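You operate a simulated robot arm through the tools that you are given. There is no shell and no other tool. Be economical: measure what you need, move in short steps, check, and stop when the job is done.

The job below is to be done with a simulated robot arm. You get a single attempt, and the scene is never put back.

JOB
Start up the press named on the white ticket.
Fine: turn Control to Panel first; then start its cake belt, the oil pump, the press and its feed, in that order, and nothing else.

The check looks at the end state, three seconds after you hand in, the way a careful person would. Anything else that was tipped, shoved, dropped, spilled or broken makes it a failure.

ROBOT AND FRAMES
A 7-joint arm with a three-finger gripper, on a carriage that runs on a rail from [12, 2462] to [0, -18] (x, y) and turns from 1.815 to 7.627 rad about z. Base frame: it is fixed where the carriage stands at the start and does not move with it; the origin is on the floor, on the carriage's upright axis, x ahead of it, y to its left, z up. Units: mm, rad, N and s.
With the tool pointing down near the work surface it reaches from about 200 to 720 mm from the robot's upright axis, wherever it stands. Its first joint turns from -2.007 to 2.007 rad. Places, roughly: amp switch [600, -400, 1300]; control switch [500, -400, 1100]; mains switch [900, -400, 1400]. Payload 2.69 kg.
The TCP is the grasp point between the finger pads, 30 mm short of the fingertips. In the tool frame z runs along the fingers and y along their closing line. Largest opening 128 mm; the body of the gripper starts 117 mm behind the TCP.
Orientation is that of the tool frame in the base frame, as a unit quaternion [x, y, z, w]. With the fingers straight down and closing along the base's y, the tool's x points along the base's -x, its y along +y and its z along -z.

CONTROLS
- The arm moves only by the tool drive_tool. Its argument "commands" is a list of rows, each a list of 7 numbers: the shift along the tool's x, y, z in mm, then the turn, a rotation vector about the tool's x, y, z in rad, then the gripper command, from -1 (shut) to 1 (fully open), values between in proportion. In form: [[x, y, z, ax, ay, az, fingers], ...]. A call has 1 to 12 rows; each row is the pose to reach, as a shift and turn from the pose commanded when the call began, along the tool's axes at that moment. Rows are played at 5 a second. More than 50 mm and 0.15 rad between two rows, or a gripper value outside its range, and nothing of the call is played. A pose out of reach is approached as far as the arm can. The call stops where the force on the tool passes 40 N (or 10 N more than at its start, if that is more) or the arm is blocked; 0.2 s more then pass. Each finger halts on what it meets, pressing with about 23 N; the grip force reading is that of the motor and also rises with nothing between the fingers. The clock runs only during rows and for 0.2 s after the last one: add rows that repeat a pose to give the fingers time. The reply holds the time, the measured pose of the TCP, the force on the tool along the base axes, the opening and the grip force, in the units named above and with some noise, with the torque about the TCP (base axes, N m) and any sound that the robot's microphone picked up.
- Cameras (640 x 400 px; columns grow to the right, rows downward): "scene" is now at [-64.4, 94.2, 1759.3]; the picture's right is [-1.00, 0.04, 0.00], its down [0.03, 0.77, -0.63] and it looks along [-0.03, -0.63, -0.77] (base axes); focal length 258 px, centre (320, 200). "wrist" rides on the gripper at [58, 54, -131] in the tool frame; the picture's right is [-0.68, 0.74, 0.00], its down [-0.62, -0.57, -0.55] and it looks along [-0.40, -0.37, 0.84] (tool axes); focal length 234 px, centre (320, 200).
- capture(camera): a new picture of that camera. No time passes.
- move_column(by): slides the trunk up (or, below 0, down) by that many mm; the arm and the scene camera ride with it, the base frame stays. It gives what a move gives, with no picture.
- base_move(legs): drives the robot by 1 to 6 legs, each [ahead, left, turn to the left] in mm, mm and rad, along the robot's own axes; the way and the turn of a leg run together, so that a leg with both is an arc; at most 1500 mm and 3.142 rad a leg. The arm and the cameras ride along, it lands a little off, and it stops where it bumps. It keeps to its track: a leg is cut to what the track allows. It gives what a move gives.
- pan_tilt(pan, tilt): turns the head with the scene camera to pan (to the left, within 2.705 rad either way) and tilt (down, from -0.506 to 1.204), counted from straight ahead of the robot. It gives what a move gives.
- point_at(camera, pixels): there is no depth. For up to 12 entries [column, row, z] of the newest picture of that camera ("zoom" is the newest enlarged one), the place [x, y] in the base frame at which the ray of that pixel passes the height z, good to about 3 mm. No time passes.
- enlarge(camera, box): a new picture of the part [left, top, right, bottom] of that camera's present view, enlarged. No time passes.
- sign_off(): hands the job in; it is judged then, once.

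Go step by step. Measure first, check grasps and placings, and put right what went wrong. The budget is 80 turns and 52 pictures, counting those below and the enlarged ones. Unless the task says otherwise, let go and move clear before handing in, and close with one line.

The tools are called after ">>>" as a command line: name --pt "numbers of a row" for each row, then --argument value for the rest, lists and objects as JSON in quotes. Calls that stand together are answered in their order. drive_tool: Moves the arm, as the interface text tells. Its arguments: {"type":"object","properties":{"commands":{"type":"array","items":{"type":"array","items":{"type":"number"}}}},"required":["commands"]} The other tools are called the same way: move_column (by) slides the trunk up or down; base_move (legs) drives the base; pan_tilt (pan, tilt) turns the head that bears the scene camera; capture (camera) takes a picture; point_at (camera, pixels) gives the place at which the rays of pixels pass given heights; enlarge (camera, box) takes an enlarged picture of a part of a camera's view; sign_off () hands the job in.

At the start:

```text
clock: 0.0
eef_pos: [0.1, -362.1, 999.6]
tool_rot: [0.0, 1.0, 0.001, 0.0]
wrist_force: [0.1, -0.3, 0.1]
moment: [0.0, 0.01, -0.03]
width: 128.2
grip_force: 0.2
trunk travel left (down, up): [-925.0, 65.0]
robot x, y, heading: [-0.6, 4.2, 0.0]
head pan, tilt: [-1.613, 0.887]
```

scene: 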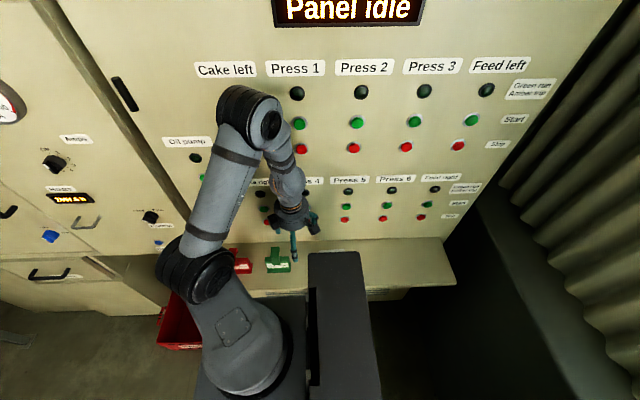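
wrist: 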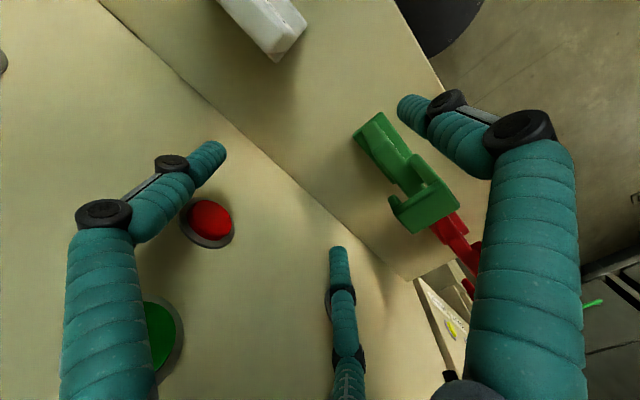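

The scene view shows the panel with labelled columns (Cake left, Press 1–3, Feed left on top; Oil pump, Cake right?, Press 4–6, Feed right below), but the ticket is not visible yet. I'll look at the panel straight on with less tilt.

>>> pan_tilt --pan -1.2 --tilt 0.5

>>> capture --camera "scene"

>>> pan_tilt --pan -1.9 --tilt 0.3

>>> capture --camera "scene"

```text
clock: 0.9
eef_pos: [-0.4, -362.4, 1000.1]
tool_rot: [0.0, 1.0, -0.001, 0.001]
wrist_force: [0.3, -0.7, 0.3]
moment: [-0.02, 0.01, 0.02]
width: 128.0
grip_force: 0.1
trunk travel left (down, up): [-925.0, 65.0]
robot x, y, heading: [0.9, -1.3, -0.001]
head pan, tilt: [-1.201, 0.499]
```

```text
49 pictures are left
```

scene: 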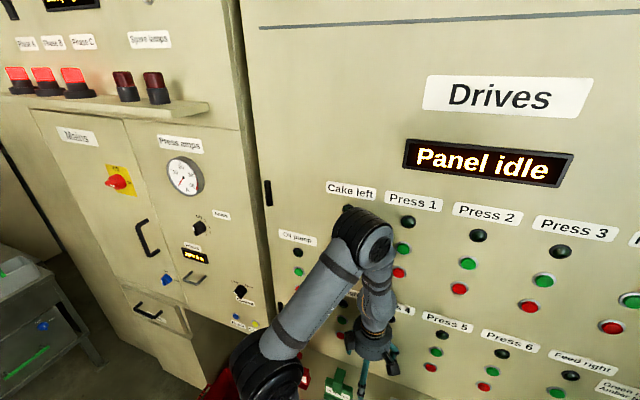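

```text
clock: 1.9
eef_pos: [-0.2, -360.4, 999.4]
tool_rot: [0.0, 1.0, 0.0, 0.001]
wrist_force: [0.3, 0.0, 1.0]
moment: [0.02, 0.0, 0.0]
width: 127.9
grip_force: 0.0
trunk travel left (down, up): [-925.0, 65.0]
robot x, y, heading: [0.9, -0.5, -0.001]
head pan, tilt: [-1.901, 0.3]
```

```text
48 pictures are left
```

scene: 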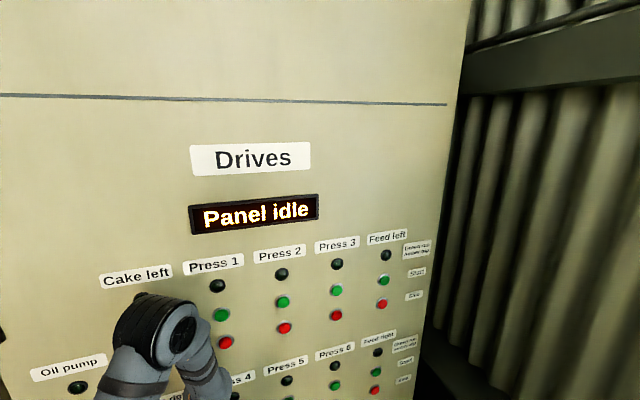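

The board reads "Panel idle"; coloured items lie on the ledge, and the wrist view has a white item at (265,20). I'll zoom in on those.

>>> pan_tilt --pan -1.45 --tilt 1.0

>>> capture --camera "scene"

>>> enlarge --camera "wrist" --box '[200, 0, 500, 190]'

>>> pan_tilt --pan -0.5 --tilt 0.6

>>> capture --camera "scene"

```text
clock: 3.0
eef_pos: [0.4, -361.6, 998.9]
tool_rot: [0.0, 1.0, 0.0, 0.0]
wrist_force: [-0.8, 0.0, 0.5]
moment: [-0.01, -0.03, 0.01]
width: 128.1
grip_force: 0.0
trunk travel left (down, up): [-925.0, 65.0]
robot x, y, heading: [2.5, 2.6, -0.0]
head pan, tilt: [-1.45, 1.0]
```

```text
47 pictures are left
```

scene: 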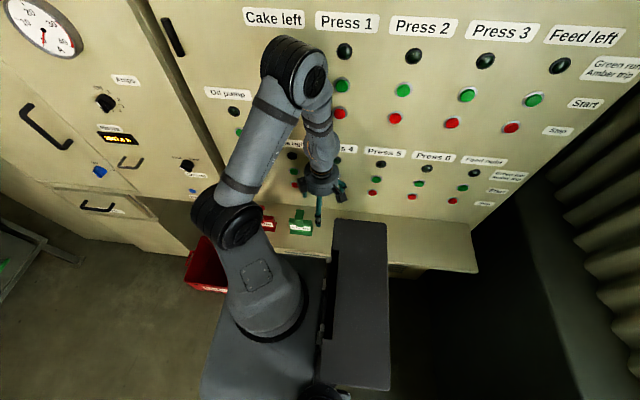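

```text
2.11 times, centred on (350, 95) of wrist
```

zoom: 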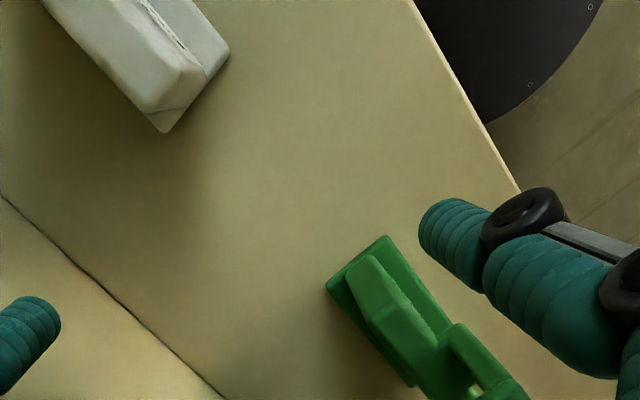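

```text
clock: 4.2
eef_pos: [0.1, -360.7, 999.4]
tool_rot: [0.0, 1.0, 0.0, 0.0]
wrist_force: [0.1, 0.2, -0.7]
moment: [-0.01, -0.04, 0.01]
width: 128.0
grip_force: 0.0
trunk travel left (down, up): [-925.0, 65.0]
robot x, y, heading: [0.4, -0.3, -0.0]
head pan, tilt: [-0.499, 0.6]
```

```text
45 pictures are left
```

scene: 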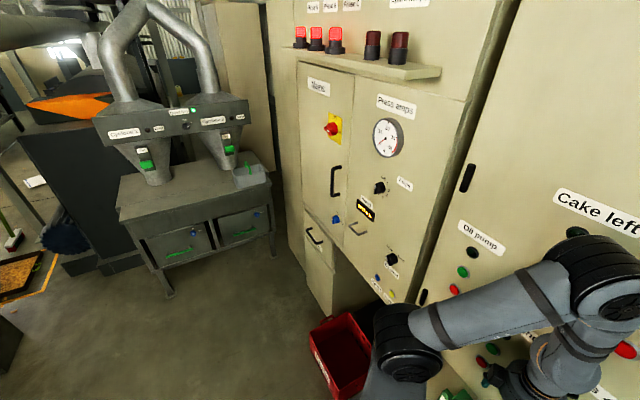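

A white paper-like patch shows at (35,182) on the machine at the left. I'll zoom there and look around further left.

>>> enlarge --camera "scene" --box '[0, 130, 110, 260]'

>>> pan_tilt --pan 0.3 --tilt 0.6

>>> capture --camera "scene"

>>> pan_tilt --pan 1.5 --tilt 0.6

>>> capture --camera "scene"

```text
3.08 times, centred on (55, 195) of scene
```

zoom: 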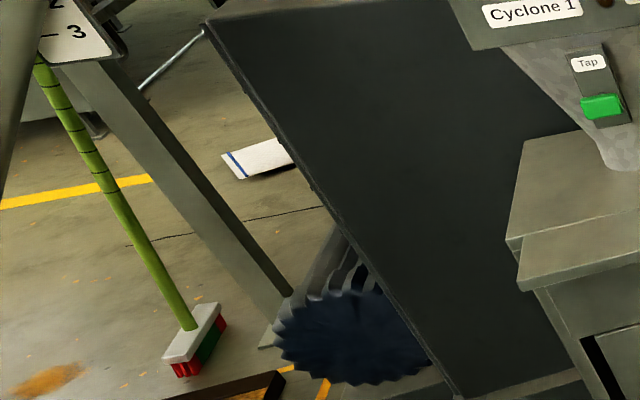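

```text
clock: 5.4
eef_pos: [-0.8, -361.5, 1000.5]
tool_rot: [0.001, 1.0, 0.0, 0.0]
wrist_force: [-0.9, -0.4, -0.6]
moment: [-0.01, 0.0, 0.05]
width: 127.9
grip_force: 0.1
trunk travel left (down, up): [-925.0, 65.0]
robot x, y, heading: [-0.4, -0.7, 0.003]
head pan, tilt: [0.3, 0.6]
```

```text
43 pictures are left
```

scene: 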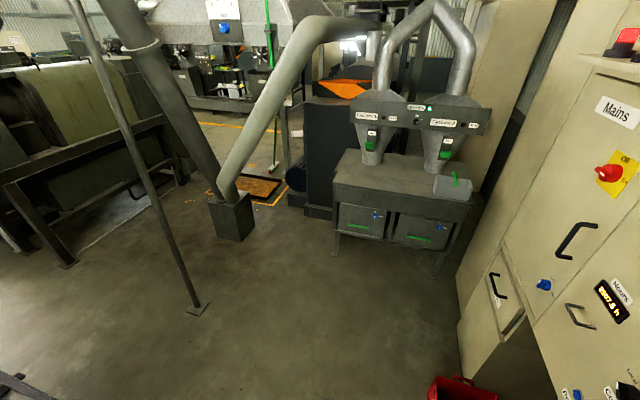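

```text
clock: 6.8
eef_pos: [0.7, -361.3, 999.2]
tool_rot: [0.0, 1.0, 0.001, 0.0]
wrist_force: [0.2, 0.8, 0.2]
moment: [-0.03, -0.01, -0.03]
width: 128.1
grip_force: 0.0
trunk travel left (down, up): [-925.0, 65.0]
robot x, y, heading: [-1.9, -0.9, -0.002]
head pan, tilt: [1.499, 0.6]
```

```text
42 pictures are left
```

scene: 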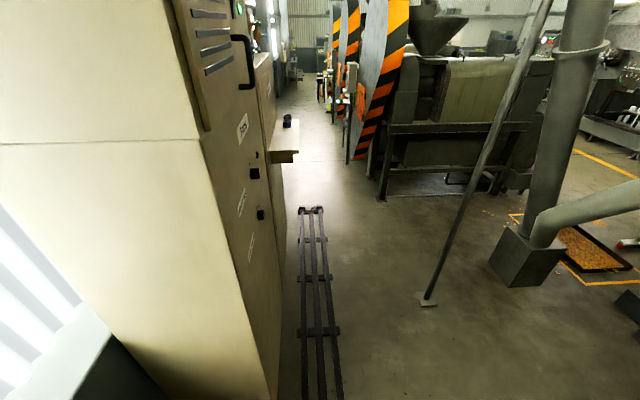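

No loose ticket seen elsewhere; the white thing on the ledge at −x of the gripper is my best candidate. I'll slide the gripper 150 mm along −x and backwards, then look with the wrist camera.

>>> drive_tool --pt "0 40 0 0 0 0 -1" --pt "40 80 0 0 0 0 -1" --pt "80 100 0 0 0 0 -1" --pt "120 100 0 0 0 0 -1" --pt "150 100 0 0 0 0 -1" --pt "150 100 0 0 0 0 -1" --pt "150 100 0 0 0 0 -1"

>>> capture --camera "wrist"

>>> pan_tilt --pan -1.6 --tilt 0.8

>>> capture --camera "scene"

```text
refused: row 2 steps farther than a row can; nothing moved
```

```text
41 pictures are left
```

wrist: 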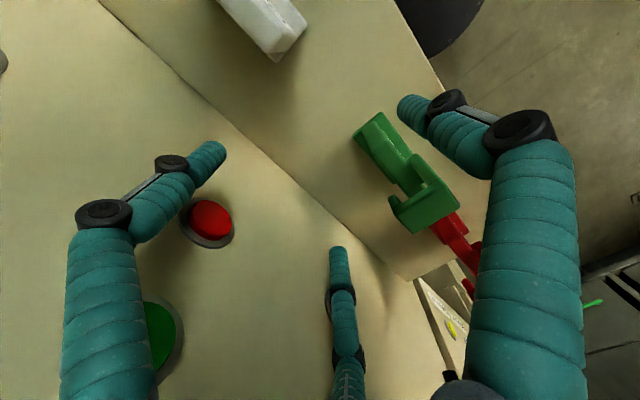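

```text
clock: 9.4
eef_pos: [-0.4, -362.8, 1000.8]
tool_rot: [0.0, 1.0, 0.0, 0.0]
wrist_force: [0.5, -0.1, 0.4]
moment: [-0.01, 0.02, -0.03]
width: 127.9
grip_force: 0.0
trunk travel left (down, up): [-925.0, 65.0]
robot x, y, heading: [-0.9, -1.6, 0.003]
head pan, tilt: [-1.6, 0.799]
```

```text
40 pictures are left
```

scene: 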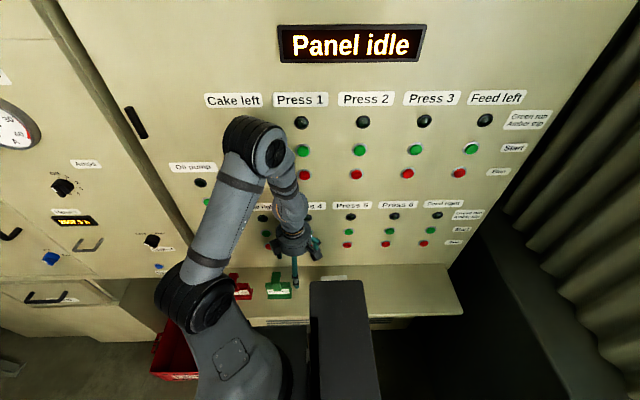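

The white item peeks out at (335,277) just behind the trunk. I'll redo the arm move with legal steps.

>>> drive_tool --pt "0 45 0 0 0 0 -1" --pt "0 90 0 0 0 0 -1" --pt "45 100 0 0 0 0 -1" --pt "90 100 0 0 0 0 -1" --pt "130 100 0 0 0 0 -1" --pt "170 100 0 0 0 0 -1" --pt "200 100 0 0 0 0 -1" --pt "200 100 0 0 0 0 -1" --pt "200 100 0 0 0 0 -1"

>>> capture --camera "wrist"

```text
clock: 11.4
eef_pos: [-199.6, -260.8, 998.6]
tool_rot: [0.0, 1.0, -0.001, 0.0]
wrist_force: [-0.2, 0.2, 0.0]
moment: [-0.01, -0.01, -0.01]
width: 2.6
grip_force: 18.2
trunk travel left (down, up): [-925.0, 65.0]
robot x, y, heading: [-0.4, 1.3, -0.001]
head pan, tilt: [-1.6, 0.799]
```

```text
39 pictures are left
```

wrist: 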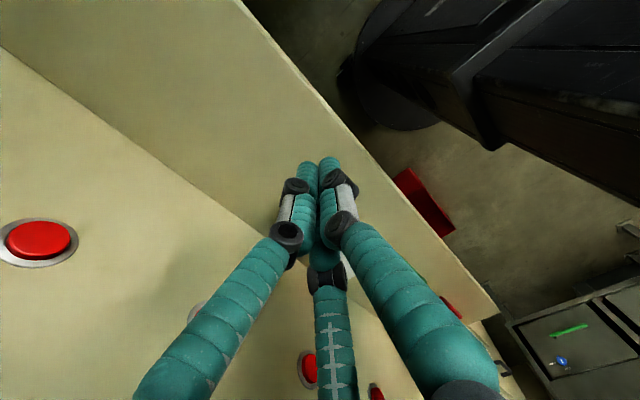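

The closed fingers hide the white item. I'll back the robot 500 mm along the rail so the scene camera sees the ledge over the trunk.

>>> base_move --legs '[[0, 500, 0]]'

>>> capture --camera "scene"

```text
clock: 14.3
eef_pos: [-197.3, 228.8, 998.0]
tool_rot: [0.0, 1.0, 0.0, 0.0]
wrist_force: [0.6, 0.4, -0.6]
moment: [0.01, 0.01, 0.02]
width: 2.1
grip_force: 23.1
trunk travel left (down, up): [-925.0, 65.0]
robot x, y, heading: [0.1, 489.4, -0.007]
head pan, tilt: [-1.6, 0.799]
```

```text
38 pictures are left
```

scene: 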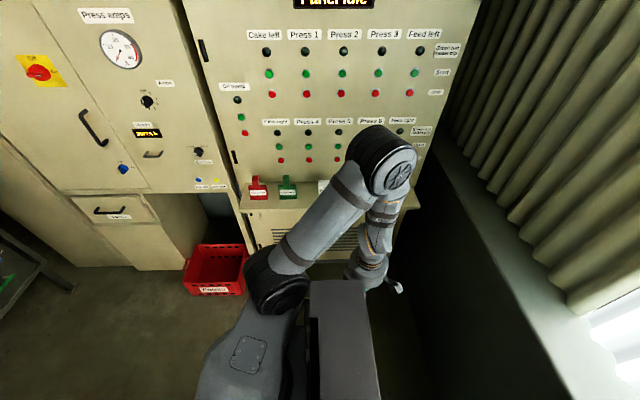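

All three tickets now show: red (257,188), green (287,188), white (322,186), the last partly hidden. I'll zoom.

>>> enlarge --camera "scene" --box '[230, 160, 360, 220]'

>>> enlarge --camera "scene" --box '[0, 0, 240, 220]'

```text
4.92 times, centred on (295, 190) of scene
```

zoom: 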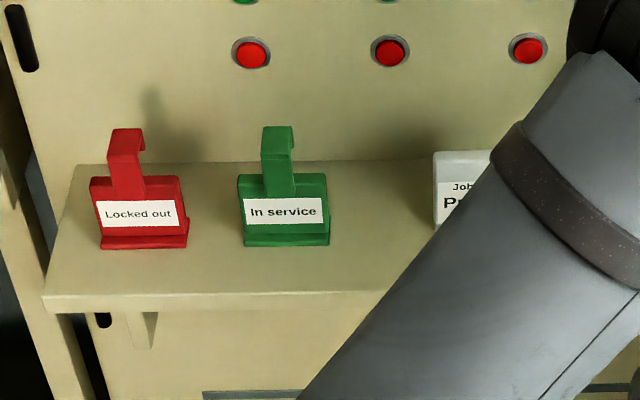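

```text
1.82 times, centred on (120, 110) of scene
```

zoom: 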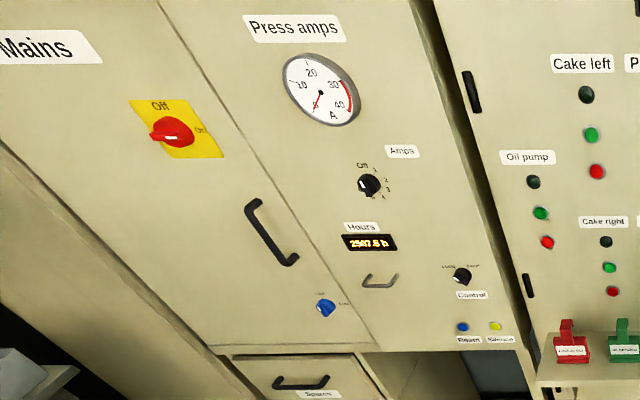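

The white ticket starts "Job… Pr…", hidden by the forearm. I'll swing the arm to +x to uncover it.

>>> drive_tool --pt "-45 0 0 0 0 0 -1" --pt "-90 0 0 0 0 0 -1" --pt "-135 0 0 0 0 0 -1" --pt "-180 0 0 0 0 0 -1" --pt "-225 0 0 0 0 0 -1" --pt "-270 0 0 0 0 0 -1" --pt "-315 0 0 0 0 0 -1" --pt "-360 0 0 0 0 0 -1" --pt "-400 0 0 0 0 0 -1" --pt "-400 0 0 0 0 0 -1"

>>> capture --camera "scene"

```text
clock: 16.5
eef_pos: [205.4, 228.2, 999.7]
tool_rot: [0.0, 1.0, 0.0, 0.0]
wrist_force: [0.1, -0.5, -0.1]
moment: [0.04, -0.04, -0.02]
width: 2.5
grip_force: 23.1
trunk travel left (down, up): [-925.0, 65.0]
robot x, y, heading: [3.0, 488.1, 0.004]
head pan, tilt: [-1.6, 0.799]
```

```text
35 pictures are left
```

scene: 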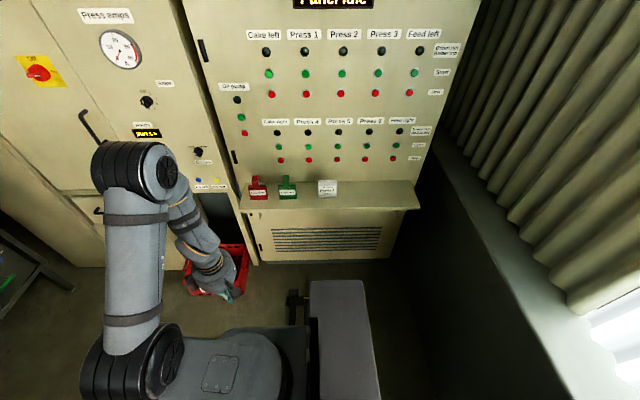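

The ticket is now in the clear at (327,188). I'll zoom on it, on the panel and on the control switch.

>>> enlarge --camera "scene" --box '[300, 172, 356, 207]'

>>> enlarge --camera "scene" --box '[210, 20, 470, 180]'

>>> enlarge --camera "scene" --box '[180, 135, 240, 200]'

```text
11.43 times, centred on (328, 190) of scene
```

zoom: 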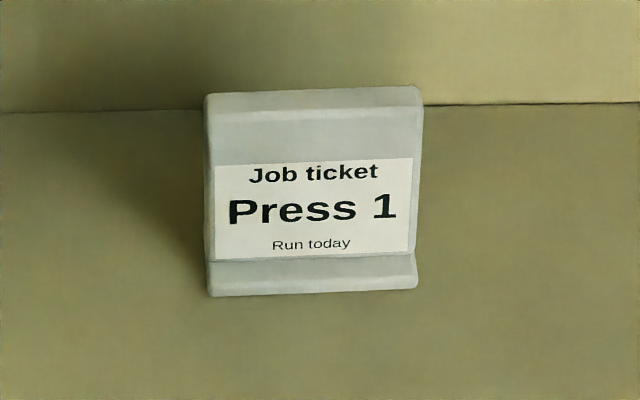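

```text
2.46 times, centred on (340, 100) of scene
```

zoom: 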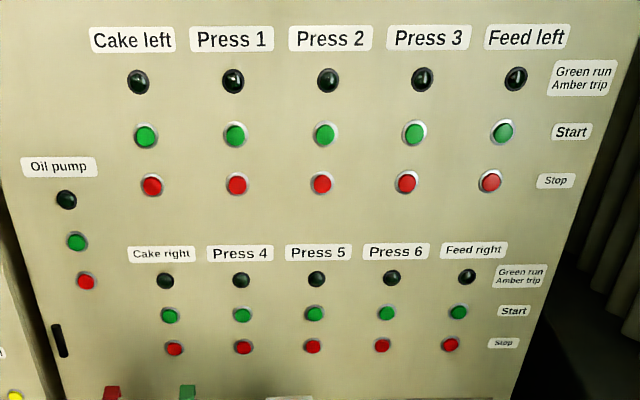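

```text
6.15 times, centred on (210, 168) of scene
```

zoom: 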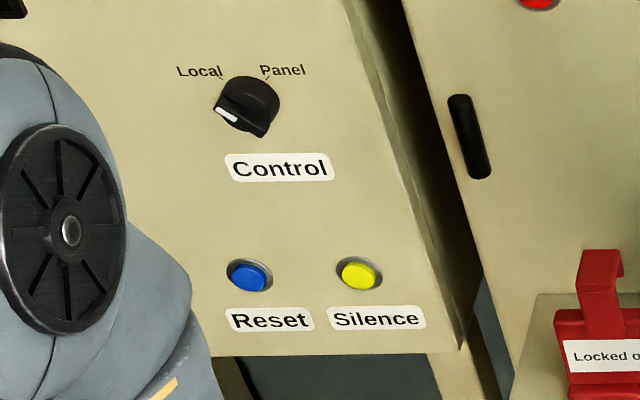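

The ticket says Press 1, so: Control→Panel, Cake left, Oil pump, Press 1, Feed left. The Control knob currently points to Local. I'll measure rays for those items.

>>> point_at --camera "zoom" --pixels '[[243, 105, 1000], [243, 105, 1200], [268, 76, 1000], [268, 76, 1200], [227, 76, 1000], [227, 76, 1200], [248, 276, 1000], [248, 276, 1200]]'

>>> point_at --camera "scene" --pixels '[[268.5, 74, 1000], [268.5, 74, 1400], [241, 117.5, 1000], [241, 117.5, 1400], [305.5, 74, 1000], [305.5, 74, 1400], [414, 73, 1000], [414, 73, 1400], [328, 194, 800], [328, 194, 1000]]'

>>> enlarge --camera "scene" --box '[220, 40, 320, 130]'

```text
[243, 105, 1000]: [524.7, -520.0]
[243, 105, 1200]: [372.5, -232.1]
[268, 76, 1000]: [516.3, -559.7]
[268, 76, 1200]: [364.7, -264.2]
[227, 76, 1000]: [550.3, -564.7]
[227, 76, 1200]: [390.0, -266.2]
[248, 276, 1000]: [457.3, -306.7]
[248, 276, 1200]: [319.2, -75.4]
```

```text
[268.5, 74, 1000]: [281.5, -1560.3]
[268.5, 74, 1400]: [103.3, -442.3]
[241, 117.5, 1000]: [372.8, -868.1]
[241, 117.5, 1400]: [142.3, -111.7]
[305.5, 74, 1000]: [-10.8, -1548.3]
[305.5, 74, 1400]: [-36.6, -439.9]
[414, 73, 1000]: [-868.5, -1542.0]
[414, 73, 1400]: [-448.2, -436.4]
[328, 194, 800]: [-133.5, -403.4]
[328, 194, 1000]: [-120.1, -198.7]
```

```text
4.44 times, centred on (270, 85) of scene
```

zoom: 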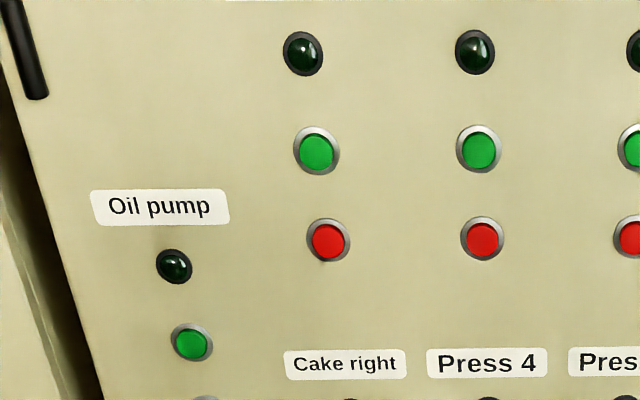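

Triangulating with the first picture puts the button plane near y≈−436 and the top Start row near z≈1402. I'll turn the robot to face the panel from here, then point the tool forward.

>>> base_move --legs '[[0, 0, -1.571]]'

>>> pan_tilt --pan 0 --tilt 0.6

>>> drive_tool --pt "-30 35 0 0 0 0 -1" --pt "-60 70 0 0 0 0 -1" --pt "-90 105 0 0 0 0 -1" --pt "-120 140 0 0 0 0 -1" --pt "-150 175 0 0 0 0 -1" --pt "-180 210 0 0 0 0 -1" --pt "-210 245 0 0 0 0 -1" --pt "-230 260 0 0 0 0 -1" --pt "-230 260 0 0 0 0 -1"

>>> capture --camera "scene"

```text
clock: 20.8
eef_pos: [-262.7, 293.7, 998.8]
tool_rot: [0.715, 0.699, 0.0, 0.0]
wrist_force: [-0.9, -0.3, -0.6]
moment: [-0.04, -0.01, 0.01]
width: 1.9
grip_force: 23.2
trunk travel left (down, up): [-925.0, 65.0]
robot x, y, heading: [3.4, 491.2, -1.595]
head pan, tilt: [-1.6, 0.799]
```

```text
clock: 22.5
eef_pos: [-263.3, 292.7, 998.1]
tool_rot: [0.715, 0.699, 0.0, 0.001]
wrist_force: [-0.3, -0.3, -0.9]
moment: [-0.03, -0.01, 0.0]
width: 2.0
grip_force: 23.0
trunk travel left (down, up): [-925.0, 65.0]
robot x, y, heading: [0.5, 487.8, -1.595]
head pan, tilt: [0.0, 0.6]
```

```text
clock: 24.5
eef_pos: [-7.9, 56.7, 998.2]
tool_rot: [0.715, 0.699, 0.0, 0.001]
wrist_force: [0.3, 0.3, 0.5]
moment: [-0.03, 0.01, -0.02]
width: 2.5
grip_force: 22.9
trunk travel left (down, up): [-925.0, 65.0]
robot x, y, heading: [4.6, 490.4, -1.596]
head pan, tilt: [0.0, 0.6]
```

```text
30 pictures are left
```

scene: 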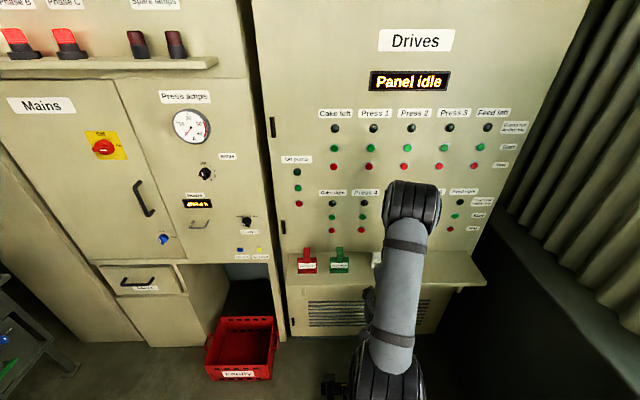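

The view is clear and the arm is in front. Now I pitch the tool to point forward, moving 150 mm ahead and 100 mm up as it turns.

>>> drive_tool --pt "-14 0 -9 0 -0.1428 0 -1" --pt "-28 0 -18 0 -0.2856 0 -1" --pt "-42 0 -27 0 -0.4284 0 -1" --pt "-56 0 -36 0 -0.5712 0 -1" --pt "-70 0 -45 0 -0.714 0 -1" --pt "-84 0 -54 0 -0.8568 0 -1" --pt "-98 0 -63 0 -0.9996 0 -1" --pt "-112 0 -72 0 -1.1424 0 -1" --pt "-126 0 -81 0 -1.2852 0 -1" --pt "-140 0 -90 0 -1.428 0 -1" --pt "-150 0 -100 0 -1.5708 0 -1" --pt "-150 0 -100 0 -1.5708 0 -1"

>>> drive_tool --pt "0 0 0 -0.025 0 0 -1" --pt "0 0 0 -0.025 0 0 -1"

>>> capture --camera "scene"

>>> capture --camera "wrist"

```text
clock: 27.1
eef_pos: [-10.4, -91.6, 1098.9]
tool_rot: [-0.505, -0.494, 0.506, -0.495]
wrist_force: [-0.5, 0.1, -0.1]
moment: [0.01, 0.0, 0.02]
width: 2.1
grip_force: 22.7
trunk travel left (down, up): [-925.0, 65.0]
robot x, y, heading: [0.9, 488.3, -1.596]
head pan, tilt: [0.0, 0.6]
```

```text
clock: 27.7
eef_pos: [-11.0, -92.0, 1099.5]
tool_rot: [0.498, 0.502, -0.499, 0.501]
wrist_force: [-0.6, -0.2, -0.1]
moment: [0.02, 0.04, -0.04]
width: 2.2
grip_force: 22.5
trunk travel left (down, up): [-925.0, 65.0]
robot x, y, heading: [3.0, 492.3, -1.593]
head pan, tilt: [0.0, 0.6]
```

```text
29 pictures are left
```

scene: 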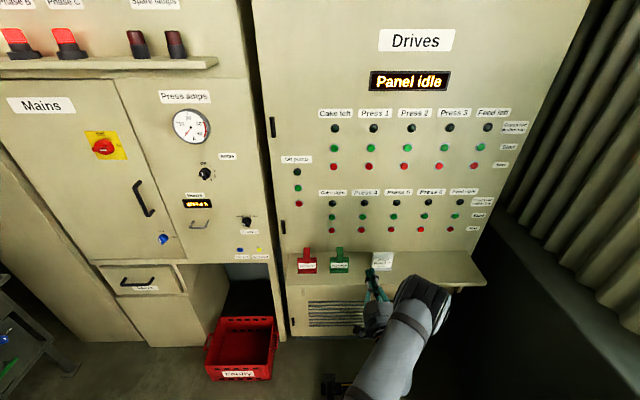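

```text
28 pictures are left
```

wrist: 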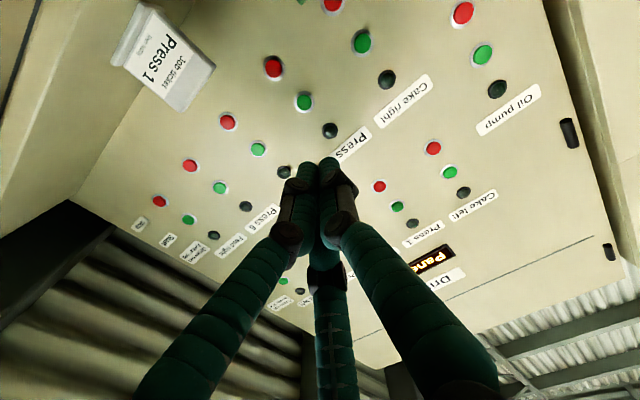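

The tool now points straight at the panel (x down, y along +x). I'll zoom the scene on Control / Oil pump / Cake left for precise rays.

>>> enlarge --camera "scene" --box '[225, 120, 385, 240]'

>>> enlarge --camera "wrist" --box '[370, 20, 530, 240]'

```text
3.33 times, centred on (305, 180) of scene
```

zoom: 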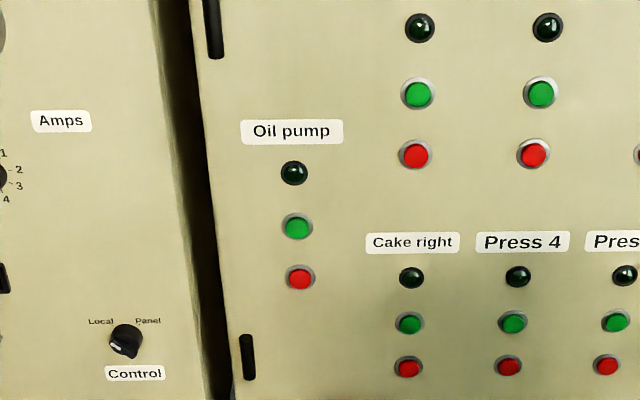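

```text
1.82 times, centred on (450, 130) of wrist
```

zoom: 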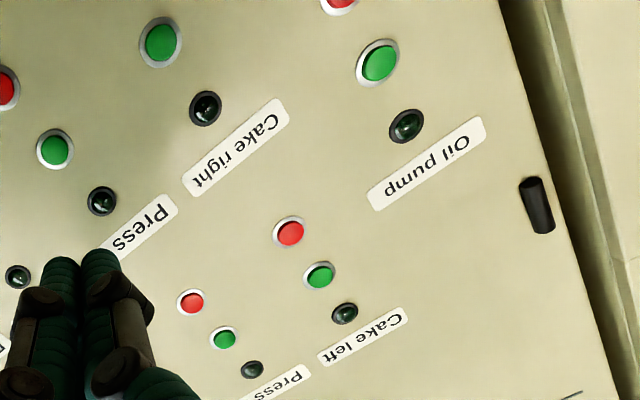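

I'll get rays from both cameras for cake-left, oil-pump and press-1 starts to triangulate.

>>> point_at --camera "scene" --pixels '[[334.1, 148.2, 1350], [334.1, 148.2, 1450], [298.1, 187.8, 1200], [298.1, 187.8, 1350], [371.1, 147.9, 1350], [371.1, 147.9, 1450], [479.5, 147.3, 1350], [479.5, 147.3, 1450], [247, 222, 1050], [247, 222, 1200]]'

>>> point_at --camera "zoom" --pixels '[[321, 277, 1350], [321, 277, 1450], [379, 64, 1200], [379, 64, 1350], [224, 339, 1350], [224, 339, 1450]]'

```text
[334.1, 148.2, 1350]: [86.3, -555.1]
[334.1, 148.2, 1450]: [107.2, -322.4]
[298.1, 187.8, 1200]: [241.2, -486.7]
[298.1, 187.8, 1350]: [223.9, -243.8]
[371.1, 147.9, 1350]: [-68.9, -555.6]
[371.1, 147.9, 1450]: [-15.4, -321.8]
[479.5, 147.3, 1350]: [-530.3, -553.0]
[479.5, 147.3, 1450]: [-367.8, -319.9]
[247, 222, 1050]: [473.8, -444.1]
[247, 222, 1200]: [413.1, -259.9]
```

```text
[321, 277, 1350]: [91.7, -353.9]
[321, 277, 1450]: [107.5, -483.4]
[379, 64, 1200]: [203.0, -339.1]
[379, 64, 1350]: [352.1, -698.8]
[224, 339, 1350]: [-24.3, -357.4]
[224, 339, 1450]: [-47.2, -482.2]
```

Triangulated: cake-left start (99,−426,1405), press-1 (−38,−426,1405), feed-left (−441,−426,1405), oil pump (238,−427,1237), Control ≈(466,−420,1070). I'll take the arm sideways towards Control (retracted a bit), then drive 260 mm nearer.

>>> drive_tool --pt "0 0 -40 0 0 0 -1" --pt "0 40 -60 0 0 0 -1" --pt "0 85 -60 0 0 0 -1" --pt "0 130 -60 0 0 0 -1" --pt "0 175 -60 0 0 0 -1" --pt "0 220 -60 0 0 0 -1" --pt "0 265 -60 0 0 0 -1" --pt "0 310 -60 0 0 0 -1" --pt "0 355 -60 0 0 0 -1" --pt "10 400 -60 0 0 0 -1" --pt "20 445 -60 0 0 0 -1" --pt "30 475 -60 0 0 0 -1"

>>> base_move --legs '[[260, 0, 0]]'

>>> capture --camera "wrist"

>>> capture --camera "scene"

```text
clock: 30.3
eef_pos: [465.4, -34.2, 1069.6]
tool_rot: [0.499, 0.502, -0.499, 0.5]
wrist_force: [0.1, -0.1, -0.7]
moment: [-0.04, 0.01, -0.03]
width: 1.9
grip_force: 22.4
trunk travel left (down, up): [-925.0, 65.0]
robot x, y, heading: [2.1, 488.9, -1.598]
head pan, tilt: [0.0, 0.6]
```

```text
clock: 32.2
eef_pos: [460.2, -299.9, 1069.0]
tool_rot: [0.5, 0.501, -0.499, 0.5]
wrist_force: [-0.1, -0.6, -0.5]
moment: [-0.01, -0.02, -0.01]
width: 2.3
grip_force: 22.4
trunk travel left (down, up): [-925.0, 65.0]
robot x, y, heading: [1.4, 224.3, -1.596]
head pan, tilt: [0.0, 0.6]
```

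```text
25 pictures are left
```

wrist: 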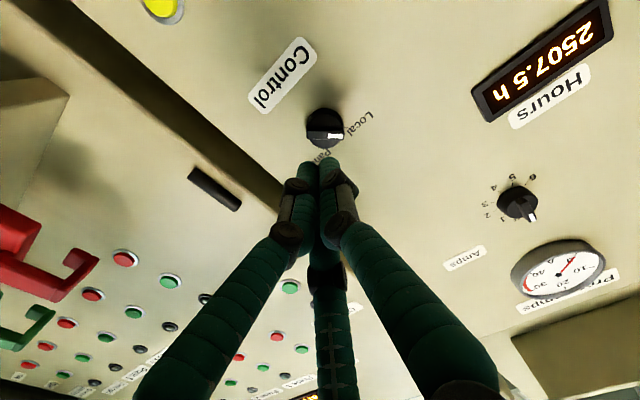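

```text
24 pictures are left
```

scene: 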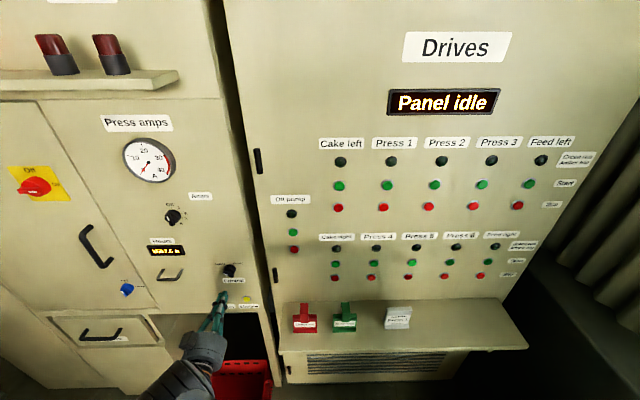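

The knob is at (325,128) in the wrist view with its white mark towards "Local". I'll zoom both views on it for position and orientation.

>>> enlarge --camera "wrist" --box '[275, 90, 385, 165]'

>>> point_at --camera "zoom" --pixels '[[320, 200, 1050], [320, 200, 1100], [280, 260, 1050], [280, 260, 1100]]'

>>> enlarge --camera "scene" --box '[200, 250, 260, 290]'

>>> point_at --camera "zoom" --pixels '[[320, 200, 1050], [320, 200, 1100]]'

```text
5.33 times, centred on (330, 128) of wrist
```

zoom: 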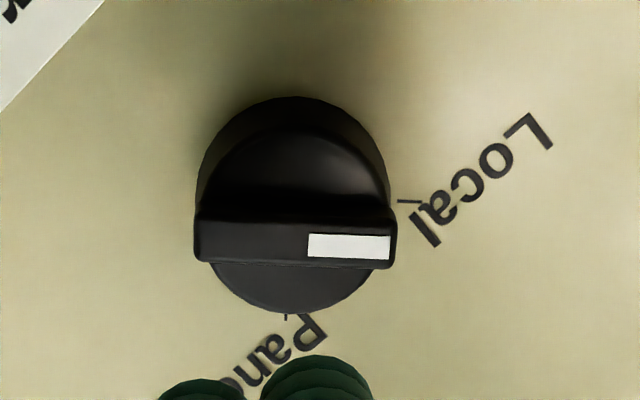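

```text
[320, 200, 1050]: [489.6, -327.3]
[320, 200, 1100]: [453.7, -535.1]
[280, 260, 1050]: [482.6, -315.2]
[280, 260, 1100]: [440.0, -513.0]
```

```text
10.00 times, centred on (230, 270) of scene
```

zoom: 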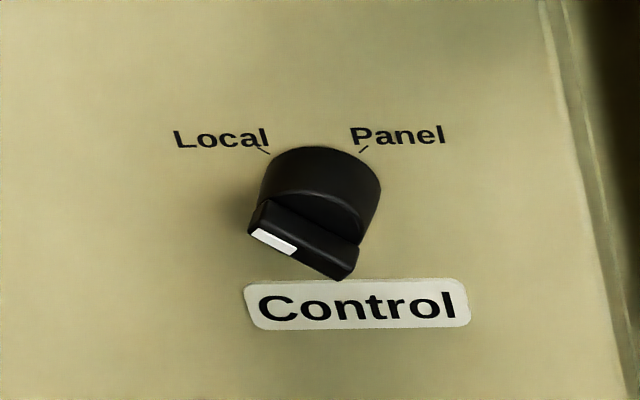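

```text
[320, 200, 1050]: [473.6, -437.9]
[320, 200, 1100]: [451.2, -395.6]
```

The bar lies on the front of a round body, pointing to Local. I'll triangulate its centre: (297,238) in the wrist zoom and (302,240) in the scene zoom.

>>> point_at --camera "zoom" --pixels '[[302, 241, 1050], [302, 241, 1100], [253, 225, 1050], [253, 225, 1100], [350, 265, 1050], [350, 265, 1100], [270, 152, 1050], [270, 152, 1100], [358, 152, 1050], [358, 152, 1100]]'

>>> point_at --camera "wrist" --pixels '[[325.5, 135, 1050], [325.5, 135, 1100], [307, 134.5, 1050], [307, 134.5, 1100], [343.5, 135, 1050], [343.5, 135, 1100], [345, 128.2, 1050], [345, 128.2, 1100], [323.5, 149.8, 1050], [323.5, 149.8, 1100]]'

```text
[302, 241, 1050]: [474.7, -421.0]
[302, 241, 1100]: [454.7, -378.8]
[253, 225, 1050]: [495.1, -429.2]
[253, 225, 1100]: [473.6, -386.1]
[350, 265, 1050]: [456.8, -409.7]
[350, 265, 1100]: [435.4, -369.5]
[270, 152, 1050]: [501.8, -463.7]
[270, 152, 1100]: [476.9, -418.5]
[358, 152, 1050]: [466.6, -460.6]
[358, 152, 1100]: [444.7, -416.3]
```

```text
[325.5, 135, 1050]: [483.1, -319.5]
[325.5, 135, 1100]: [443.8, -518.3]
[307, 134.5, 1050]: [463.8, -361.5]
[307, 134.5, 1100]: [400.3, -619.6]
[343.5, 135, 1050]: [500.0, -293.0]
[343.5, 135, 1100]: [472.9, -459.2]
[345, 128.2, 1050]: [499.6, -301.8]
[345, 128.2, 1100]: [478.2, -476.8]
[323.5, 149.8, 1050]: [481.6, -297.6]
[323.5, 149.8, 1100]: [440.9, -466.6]
```

Bar centre is (466.5, −403 front, 1071), lying 45° towards Local; Panel is 90° clockwise. I'll open to ~40 mm, align and roll −45° so the fingers close across the bar.

>>> drive_tool --pt "-1 3 0 0 0 -0.131 -0.4" --pt "-2 6 0 0 0 -0.262 -0.4" --pt "-2 6 0 0 0 -0.393 -0.4" --pt "-2 6 0 0 0 -0.524 -0.4" --pt "-2 6 0 0 0 -0.655 -0.4" --pt "-2 6 0 0 0 -0.785 -0.4" --pt "-2 6 20 0 0 -0.785 -0.4" --pt "-2 6 40 0 0 -0.785 -0.4" --pt "-2 6 40 0 0 -0.785 -0.4" --pt "-2 6 40 0 0 -0.785 -0.4"

>>> capture --camera "wrist"

```text
clock: 34.4
eef_pos: [466.7, -339.9, 1070.7]
tool_rot: [-0.271, -0.653, 0.654, -0.269]
wrist_force: [0.6, -0.7, 0.3]
moment: [0.01, -0.03, 0.0]
width: 38.4
grip_force: 0.1
trunk travel left (down, up): [-925.0, 65.0]
robot x, y, heading: [4.5, 228.8, -1.6]
head pan, tilt: [0.0, 0.6]
```

```text
21 pictures are left
```

wrist: 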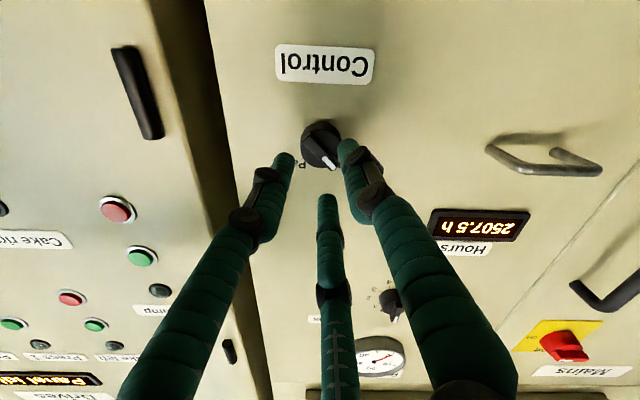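

The hand is aligned: the bar runs perpendicular to the closing line. I'll widen slightly, advance 40 mm, and close on the bar.

>>> drive_tool --pt "0 0 0 0 0 0 -0.06" --pt "0 0 0 0 0 0 -0.06" --pt "0 0 20 0 0 0 -0.06" --pt "0 0 32 0 0 0 -0.06" --pt "0 0 40 0 0 0 -0.06" --pt "0 0 40 0 0 0 -0.06" --pt "0 0 40 0 0 0 -1" --pt "0 0 40 0 0 0 -1" --pt "0 0 40 0 0 0 -1" --pt "0 0 40 0 0 0 -1" --pt "0 0 40 0 0 0 -1"

>>> enlarge --camera "wrist" --box '[240, 80, 410, 220]'

```text
clock: 36.8
eef_pos: [465.3, -381.1, 1071.7]
tool_rot: [-0.272, -0.652, 0.654, -0.27]
wrist_force: [-4.1, -1.7, 5.3]
moment: [-0.02, 0.01, -0.2]
width: 18.0
grip_force: 35.8
trunk travel left (down, up): [-925.0, 65.0]
robot x, y, heading: [-0.6, 224.3, -1.598]
head pan, tilt: [0.0, 0.6]
```

```text
2.86 times, centred on (325, 150) of wrist
```

zoom: 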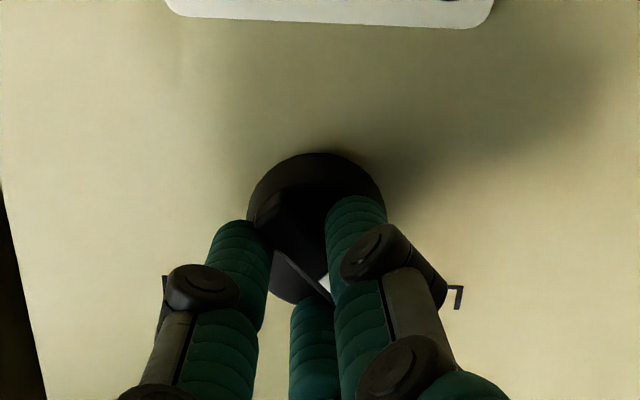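

The bar is held (width 18, 36 N grip). I'll turn it 90° (+z roll) towards Panel.

>>> drive_tool --pt "0 0 40 0 0 0.14 -1" --pt "0 0 40 0 0 0.28 -1"

```text
clock: 37.1
eef_pos: [465.5, -381.3, 1073.7]
tool_rot: [-0.28, -0.65, 0.65, -0.278]
wrist_force: [-5.3, 7.9, 6.4]
moment: [-0.03, 0.04, -0.43]
width: 17.8
grip_force: 43.8
trunk travel left (down, up): [-925.0, 65.0]
robot x, y, heading: [-1.0, 226.9, -1.594]
head pan, tilt: [0.0, 0.6]
stopped in row 1: the force on the tool passed its limit at 55 N (the readings are from after the stop); the commanded pose is now the measured one
```

My mistake: the 40 mm was carried over as a new push, and the force limit stopped it with almost no displacement (y −381). I'll now rotate with no shift.

>>> drive_tool --pt "0 0 0 0 0 0.14 -1" --pt "0 0 0 0 0 0.28 -1" --pt "0 0 0 0 0 0.42 -1" --pt "0 0 0 0 0 0.56 -1" --pt "0 0 0 0 0 0.7 -1" --pt "0 0 0 0 0 0.84 -1" --pt "0 0 0 0 0 0.98 -1" --pt "0 0 0 0 0 1.12 -1" --pt "0 0 0 0 0 1.26 -1" --pt "0 0 0 0 0 1.4 -1" --pt "0 0 0 0 0 1.54 -1" --pt "0 0 0 0 0 1.56 -1"

>>> enlarge --camera "scene" --box '[195, 240, 265, 300]'

```text
clock: 39.7
eef_pos: [464.8, -380.6, 1066.8]
tool_rot: [0.659, 0.265, -0.267, 0.651]
wrist_force: [-12.4, 26.5, -16.2]
moment: [0.58, 0.54, 0.11]
width: 17.8
grip_force: 42.5
trunk travel left (down, up): [-925.0, 65.0]
robot x, y, heading: [2.6, 224.9, -1.595]
head pan, tilt: [0.0, 0.6]
```

```text
6.67 times, centred on (230, 270) of scene
```

zoom: 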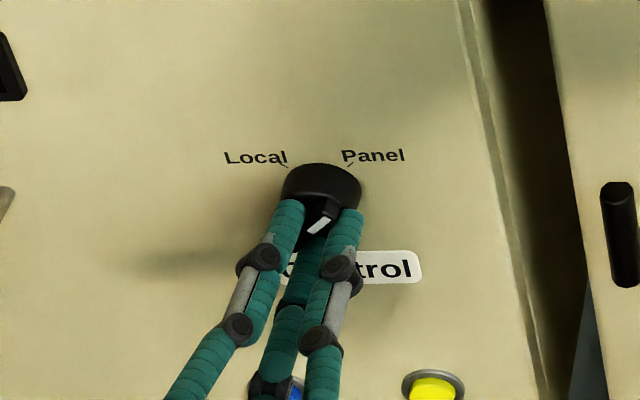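

The white mark now points up-right towards Panel. I'll open the fingers and back off straight, then check.

>>> drive_tool --pt "0 0 0 0 0 0 -0.1" --pt "0 0 0 0 0 0 -0.1" --pt "0 0 0 0 0 0 -0.1" --pt "0 0 -25 0 0 0 -0.1" --pt "0 0 -60 0 0 0 -0.1" --pt "0 0 -80 0 0 0 -0.1" --pt "0 0 -80 0 0 0 -0.1"

>>> enlarge --camera "scene" --box '[190, 220, 290, 290]'

```text
clock: 41.3
eef_pos: [468.9, -303.9, 1070.4]
tool_rot: [0.657, 0.265, -0.266, 0.654]
wrist_force: [0.8, 0.3, -0.2]
moment: [0.01, 0.0, 0.01]
width: 57.8
grip_force: 0.0
trunk travel left (down, up): [-925.0, 65.0]
robot x, y, heading: [1.0, 223.9, -1.597]
head pan, tilt: [0.0, 0.6]
```

```text
5.71 times, centred on (240, 255) of scene
```

zoom: 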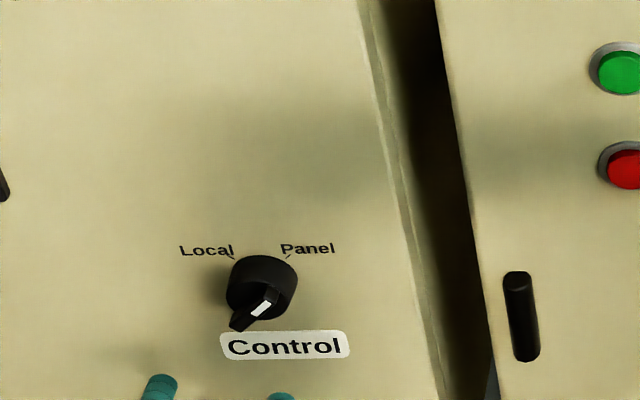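

Control now points to Panel. I'll close the fingers, roll back upright, and travel clear of the panel to in front of Cake left Start (99, 1405).

>>> drive_tool --pt "0 0 0 0 0 -0.14 -1" --pt "0 0 0 0 0 -0.28 -1" --pt "0 0 0 0 0 -0.42 -1" --pt "0 0 0 0 0 -0.56 -1" --pt "0 0 0 0 0 -0.7 -1" --pt "0 0 0 0 0 -0.773 -1" --pt "0 0 0 0 0 -0.773 -1"

>>> drive_tool --pt "-28 -31 0 0 0 0 -1" --pt "-56 -62 0 0 0 0 -1" --pt "-84 -93 0 0 0 0 -1" --pt "-112 -124 0 0 0 0 -1" --pt "-140 -155 0 0 0 0 -1" --pt "-168 -186 0 0 0 0 -1" --pt "-196 -217 0 0 0 0 -1" --pt "-224 -248 0 0 0 0 -1" --pt "-252 -279 0 0 0 0 -1" --pt "-280 -310 0 0 0 0 -1" --pt "-308 -340 0 0 0 0 -1" --pt "-335 -370 0 0 0 0 -1"

>>> capture --camera "scene"

```text
clock: 42.9
eef_pos: [467.2, -303.5, 1069.5]
tool_rot: [0.508, 0.494, -0.493, 0.505]
wrist_force: [-0.2, 0.0, 0.7]
moment: [0.02, 0.02, 0.0]
width: 2.1
grip_force: 22.8
trunk travel left (down, up): [-925.0, 65.0]
robot x, y, heading: [-1.4, 227.3, -1.599]
head pan, tilt: [0.0, 0.6]
```

```text
clock: 45.5
eef_pos: [89.0, -303.4, 1394.3]
tool_rot: [0.51, 0.493, -0.493, 0.504]
wrist_force: [-0.3, 0.1, 0.4]
moment: [0.0, 0.0, -0.02]
width: 2.4
grip_force: 22.5
trunk travel left (down, up): [-925.0, 65.0]
robot x, y, heading: [-1.8, 225.1, -1.599]
head pan, tilt: [0.0, 0.6]
```

```text
17 pictures are left
```

scene: 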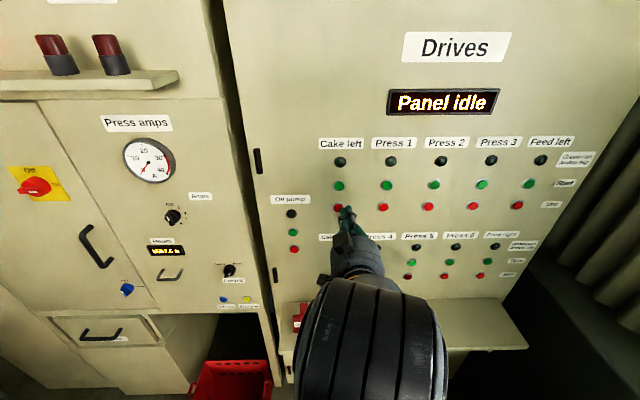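

Tool is at (89,1394), about 10 mm off due to a small roll residue; I'll correct that and approach to just short of the button.

>>> drive_tool --pt "-11 10 20 0 0 -0.025 -1" --pt "-11 10 50 0 0 -0.025 -1" --pt "-11 10 75 0 0 -0.025 -1" --pt "-11 10 75 0 0 -0.025 -1"

>>> enlarge --camera "wrist" --box '[240, 80, 400, 200]'

>>> enlarge --camera "scene" --box '[290, 140, 400, 220]'

```text
clock: 46.5
eef_pos: [98.8, -378.6, 1405.6]
tool_rot: [0.501, 0.5, -0.499, 0.5]
wrist_force: [-0.1, -0.4, 0.5]
moment: [0.03, -0.01, 0.02]
width: 2.2
grip_force: 22.7
trunk travel left (down, up): [-925.0, 65.0]
robot x, y, heading: [4.5, 229.0, -1.599]
head pan, tilt: [0.0, 0.6]
```

```text
3.33 times, centred on (320, 140) of wrist
```

zoom: 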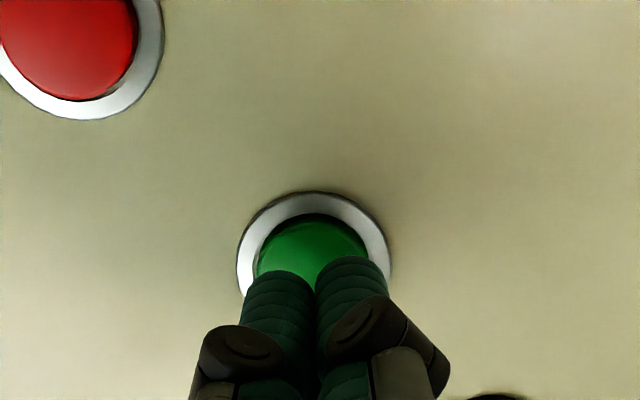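

```text
5.00 times, centred on (345, 180) of scene
```

zoom: 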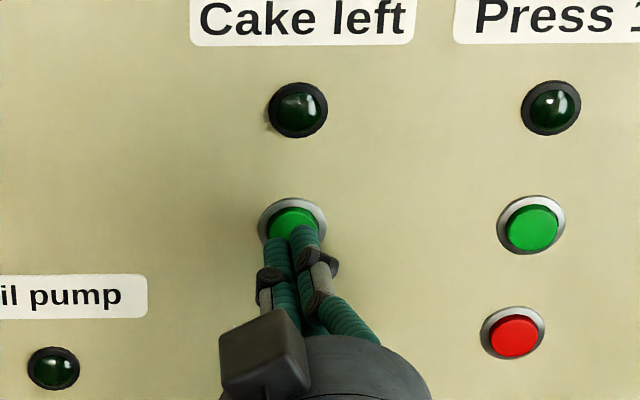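

The tips are centred on the Cake left Start button. I'll press slowly and withdraw.

>>> drive_tool --pt "0 0 10 0 0 0 -1" --pt "0 0 15 0 0 0 -1" --pt "0 0 19 0 0 0 -1" --pt "0 0 22 0 0 0 -1" --pt "0 0 24 0 0 0 -1"

```text
clock: 47.7
eef_pos: [98.9, -400.4, 1405.6]
tool_rot: [0.502, 0.5, -0.499, 0.499]
wrist_force: [0.2, 7.9, -3.0]
moment: [0.03, -0.01, -0.02]
width: 6.0
grip_force: 31.6
trunk travel left (down, up): [-925.0, 65.0]
robot x, y, heading: [-0.4, 223.4, -1.597]
head pan, tilt: [0.0, 0.6]
heard: click
```

A click was heard at 8 N. I'll withdraw and check the lamp and display.

>>> drive_tool --pt "0 0 -20 0 0 0 -1" --pt "0 0 -60 0 0 0 -1" --pt "0 0 -60 0 0 0 -1"

>>> capture --camera "scene"

```text
clock: 48.5
eef_pos: [98.4, -345.1, 1404.3]
tool_rot: [0.503, 0.501, -0.498, 0.499]
wrist_force: [0.4, -0.8, -0.4]
moment: [-0.01, 0.0, 0.04]
width: 2.2
grip_force: 31.5
trunk travel left (down, up): [-925.0, 65.0]
robot x, y, heading: [3.7, 225.2, -1.598]
head pan, tilt: [0.0, 0.6]
```

```text
14 pictures are left
```

scene: 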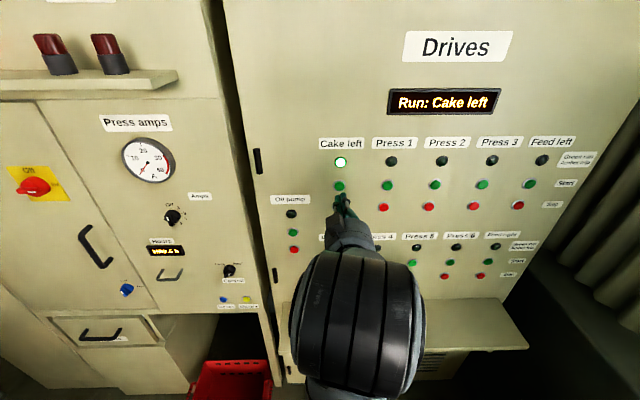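

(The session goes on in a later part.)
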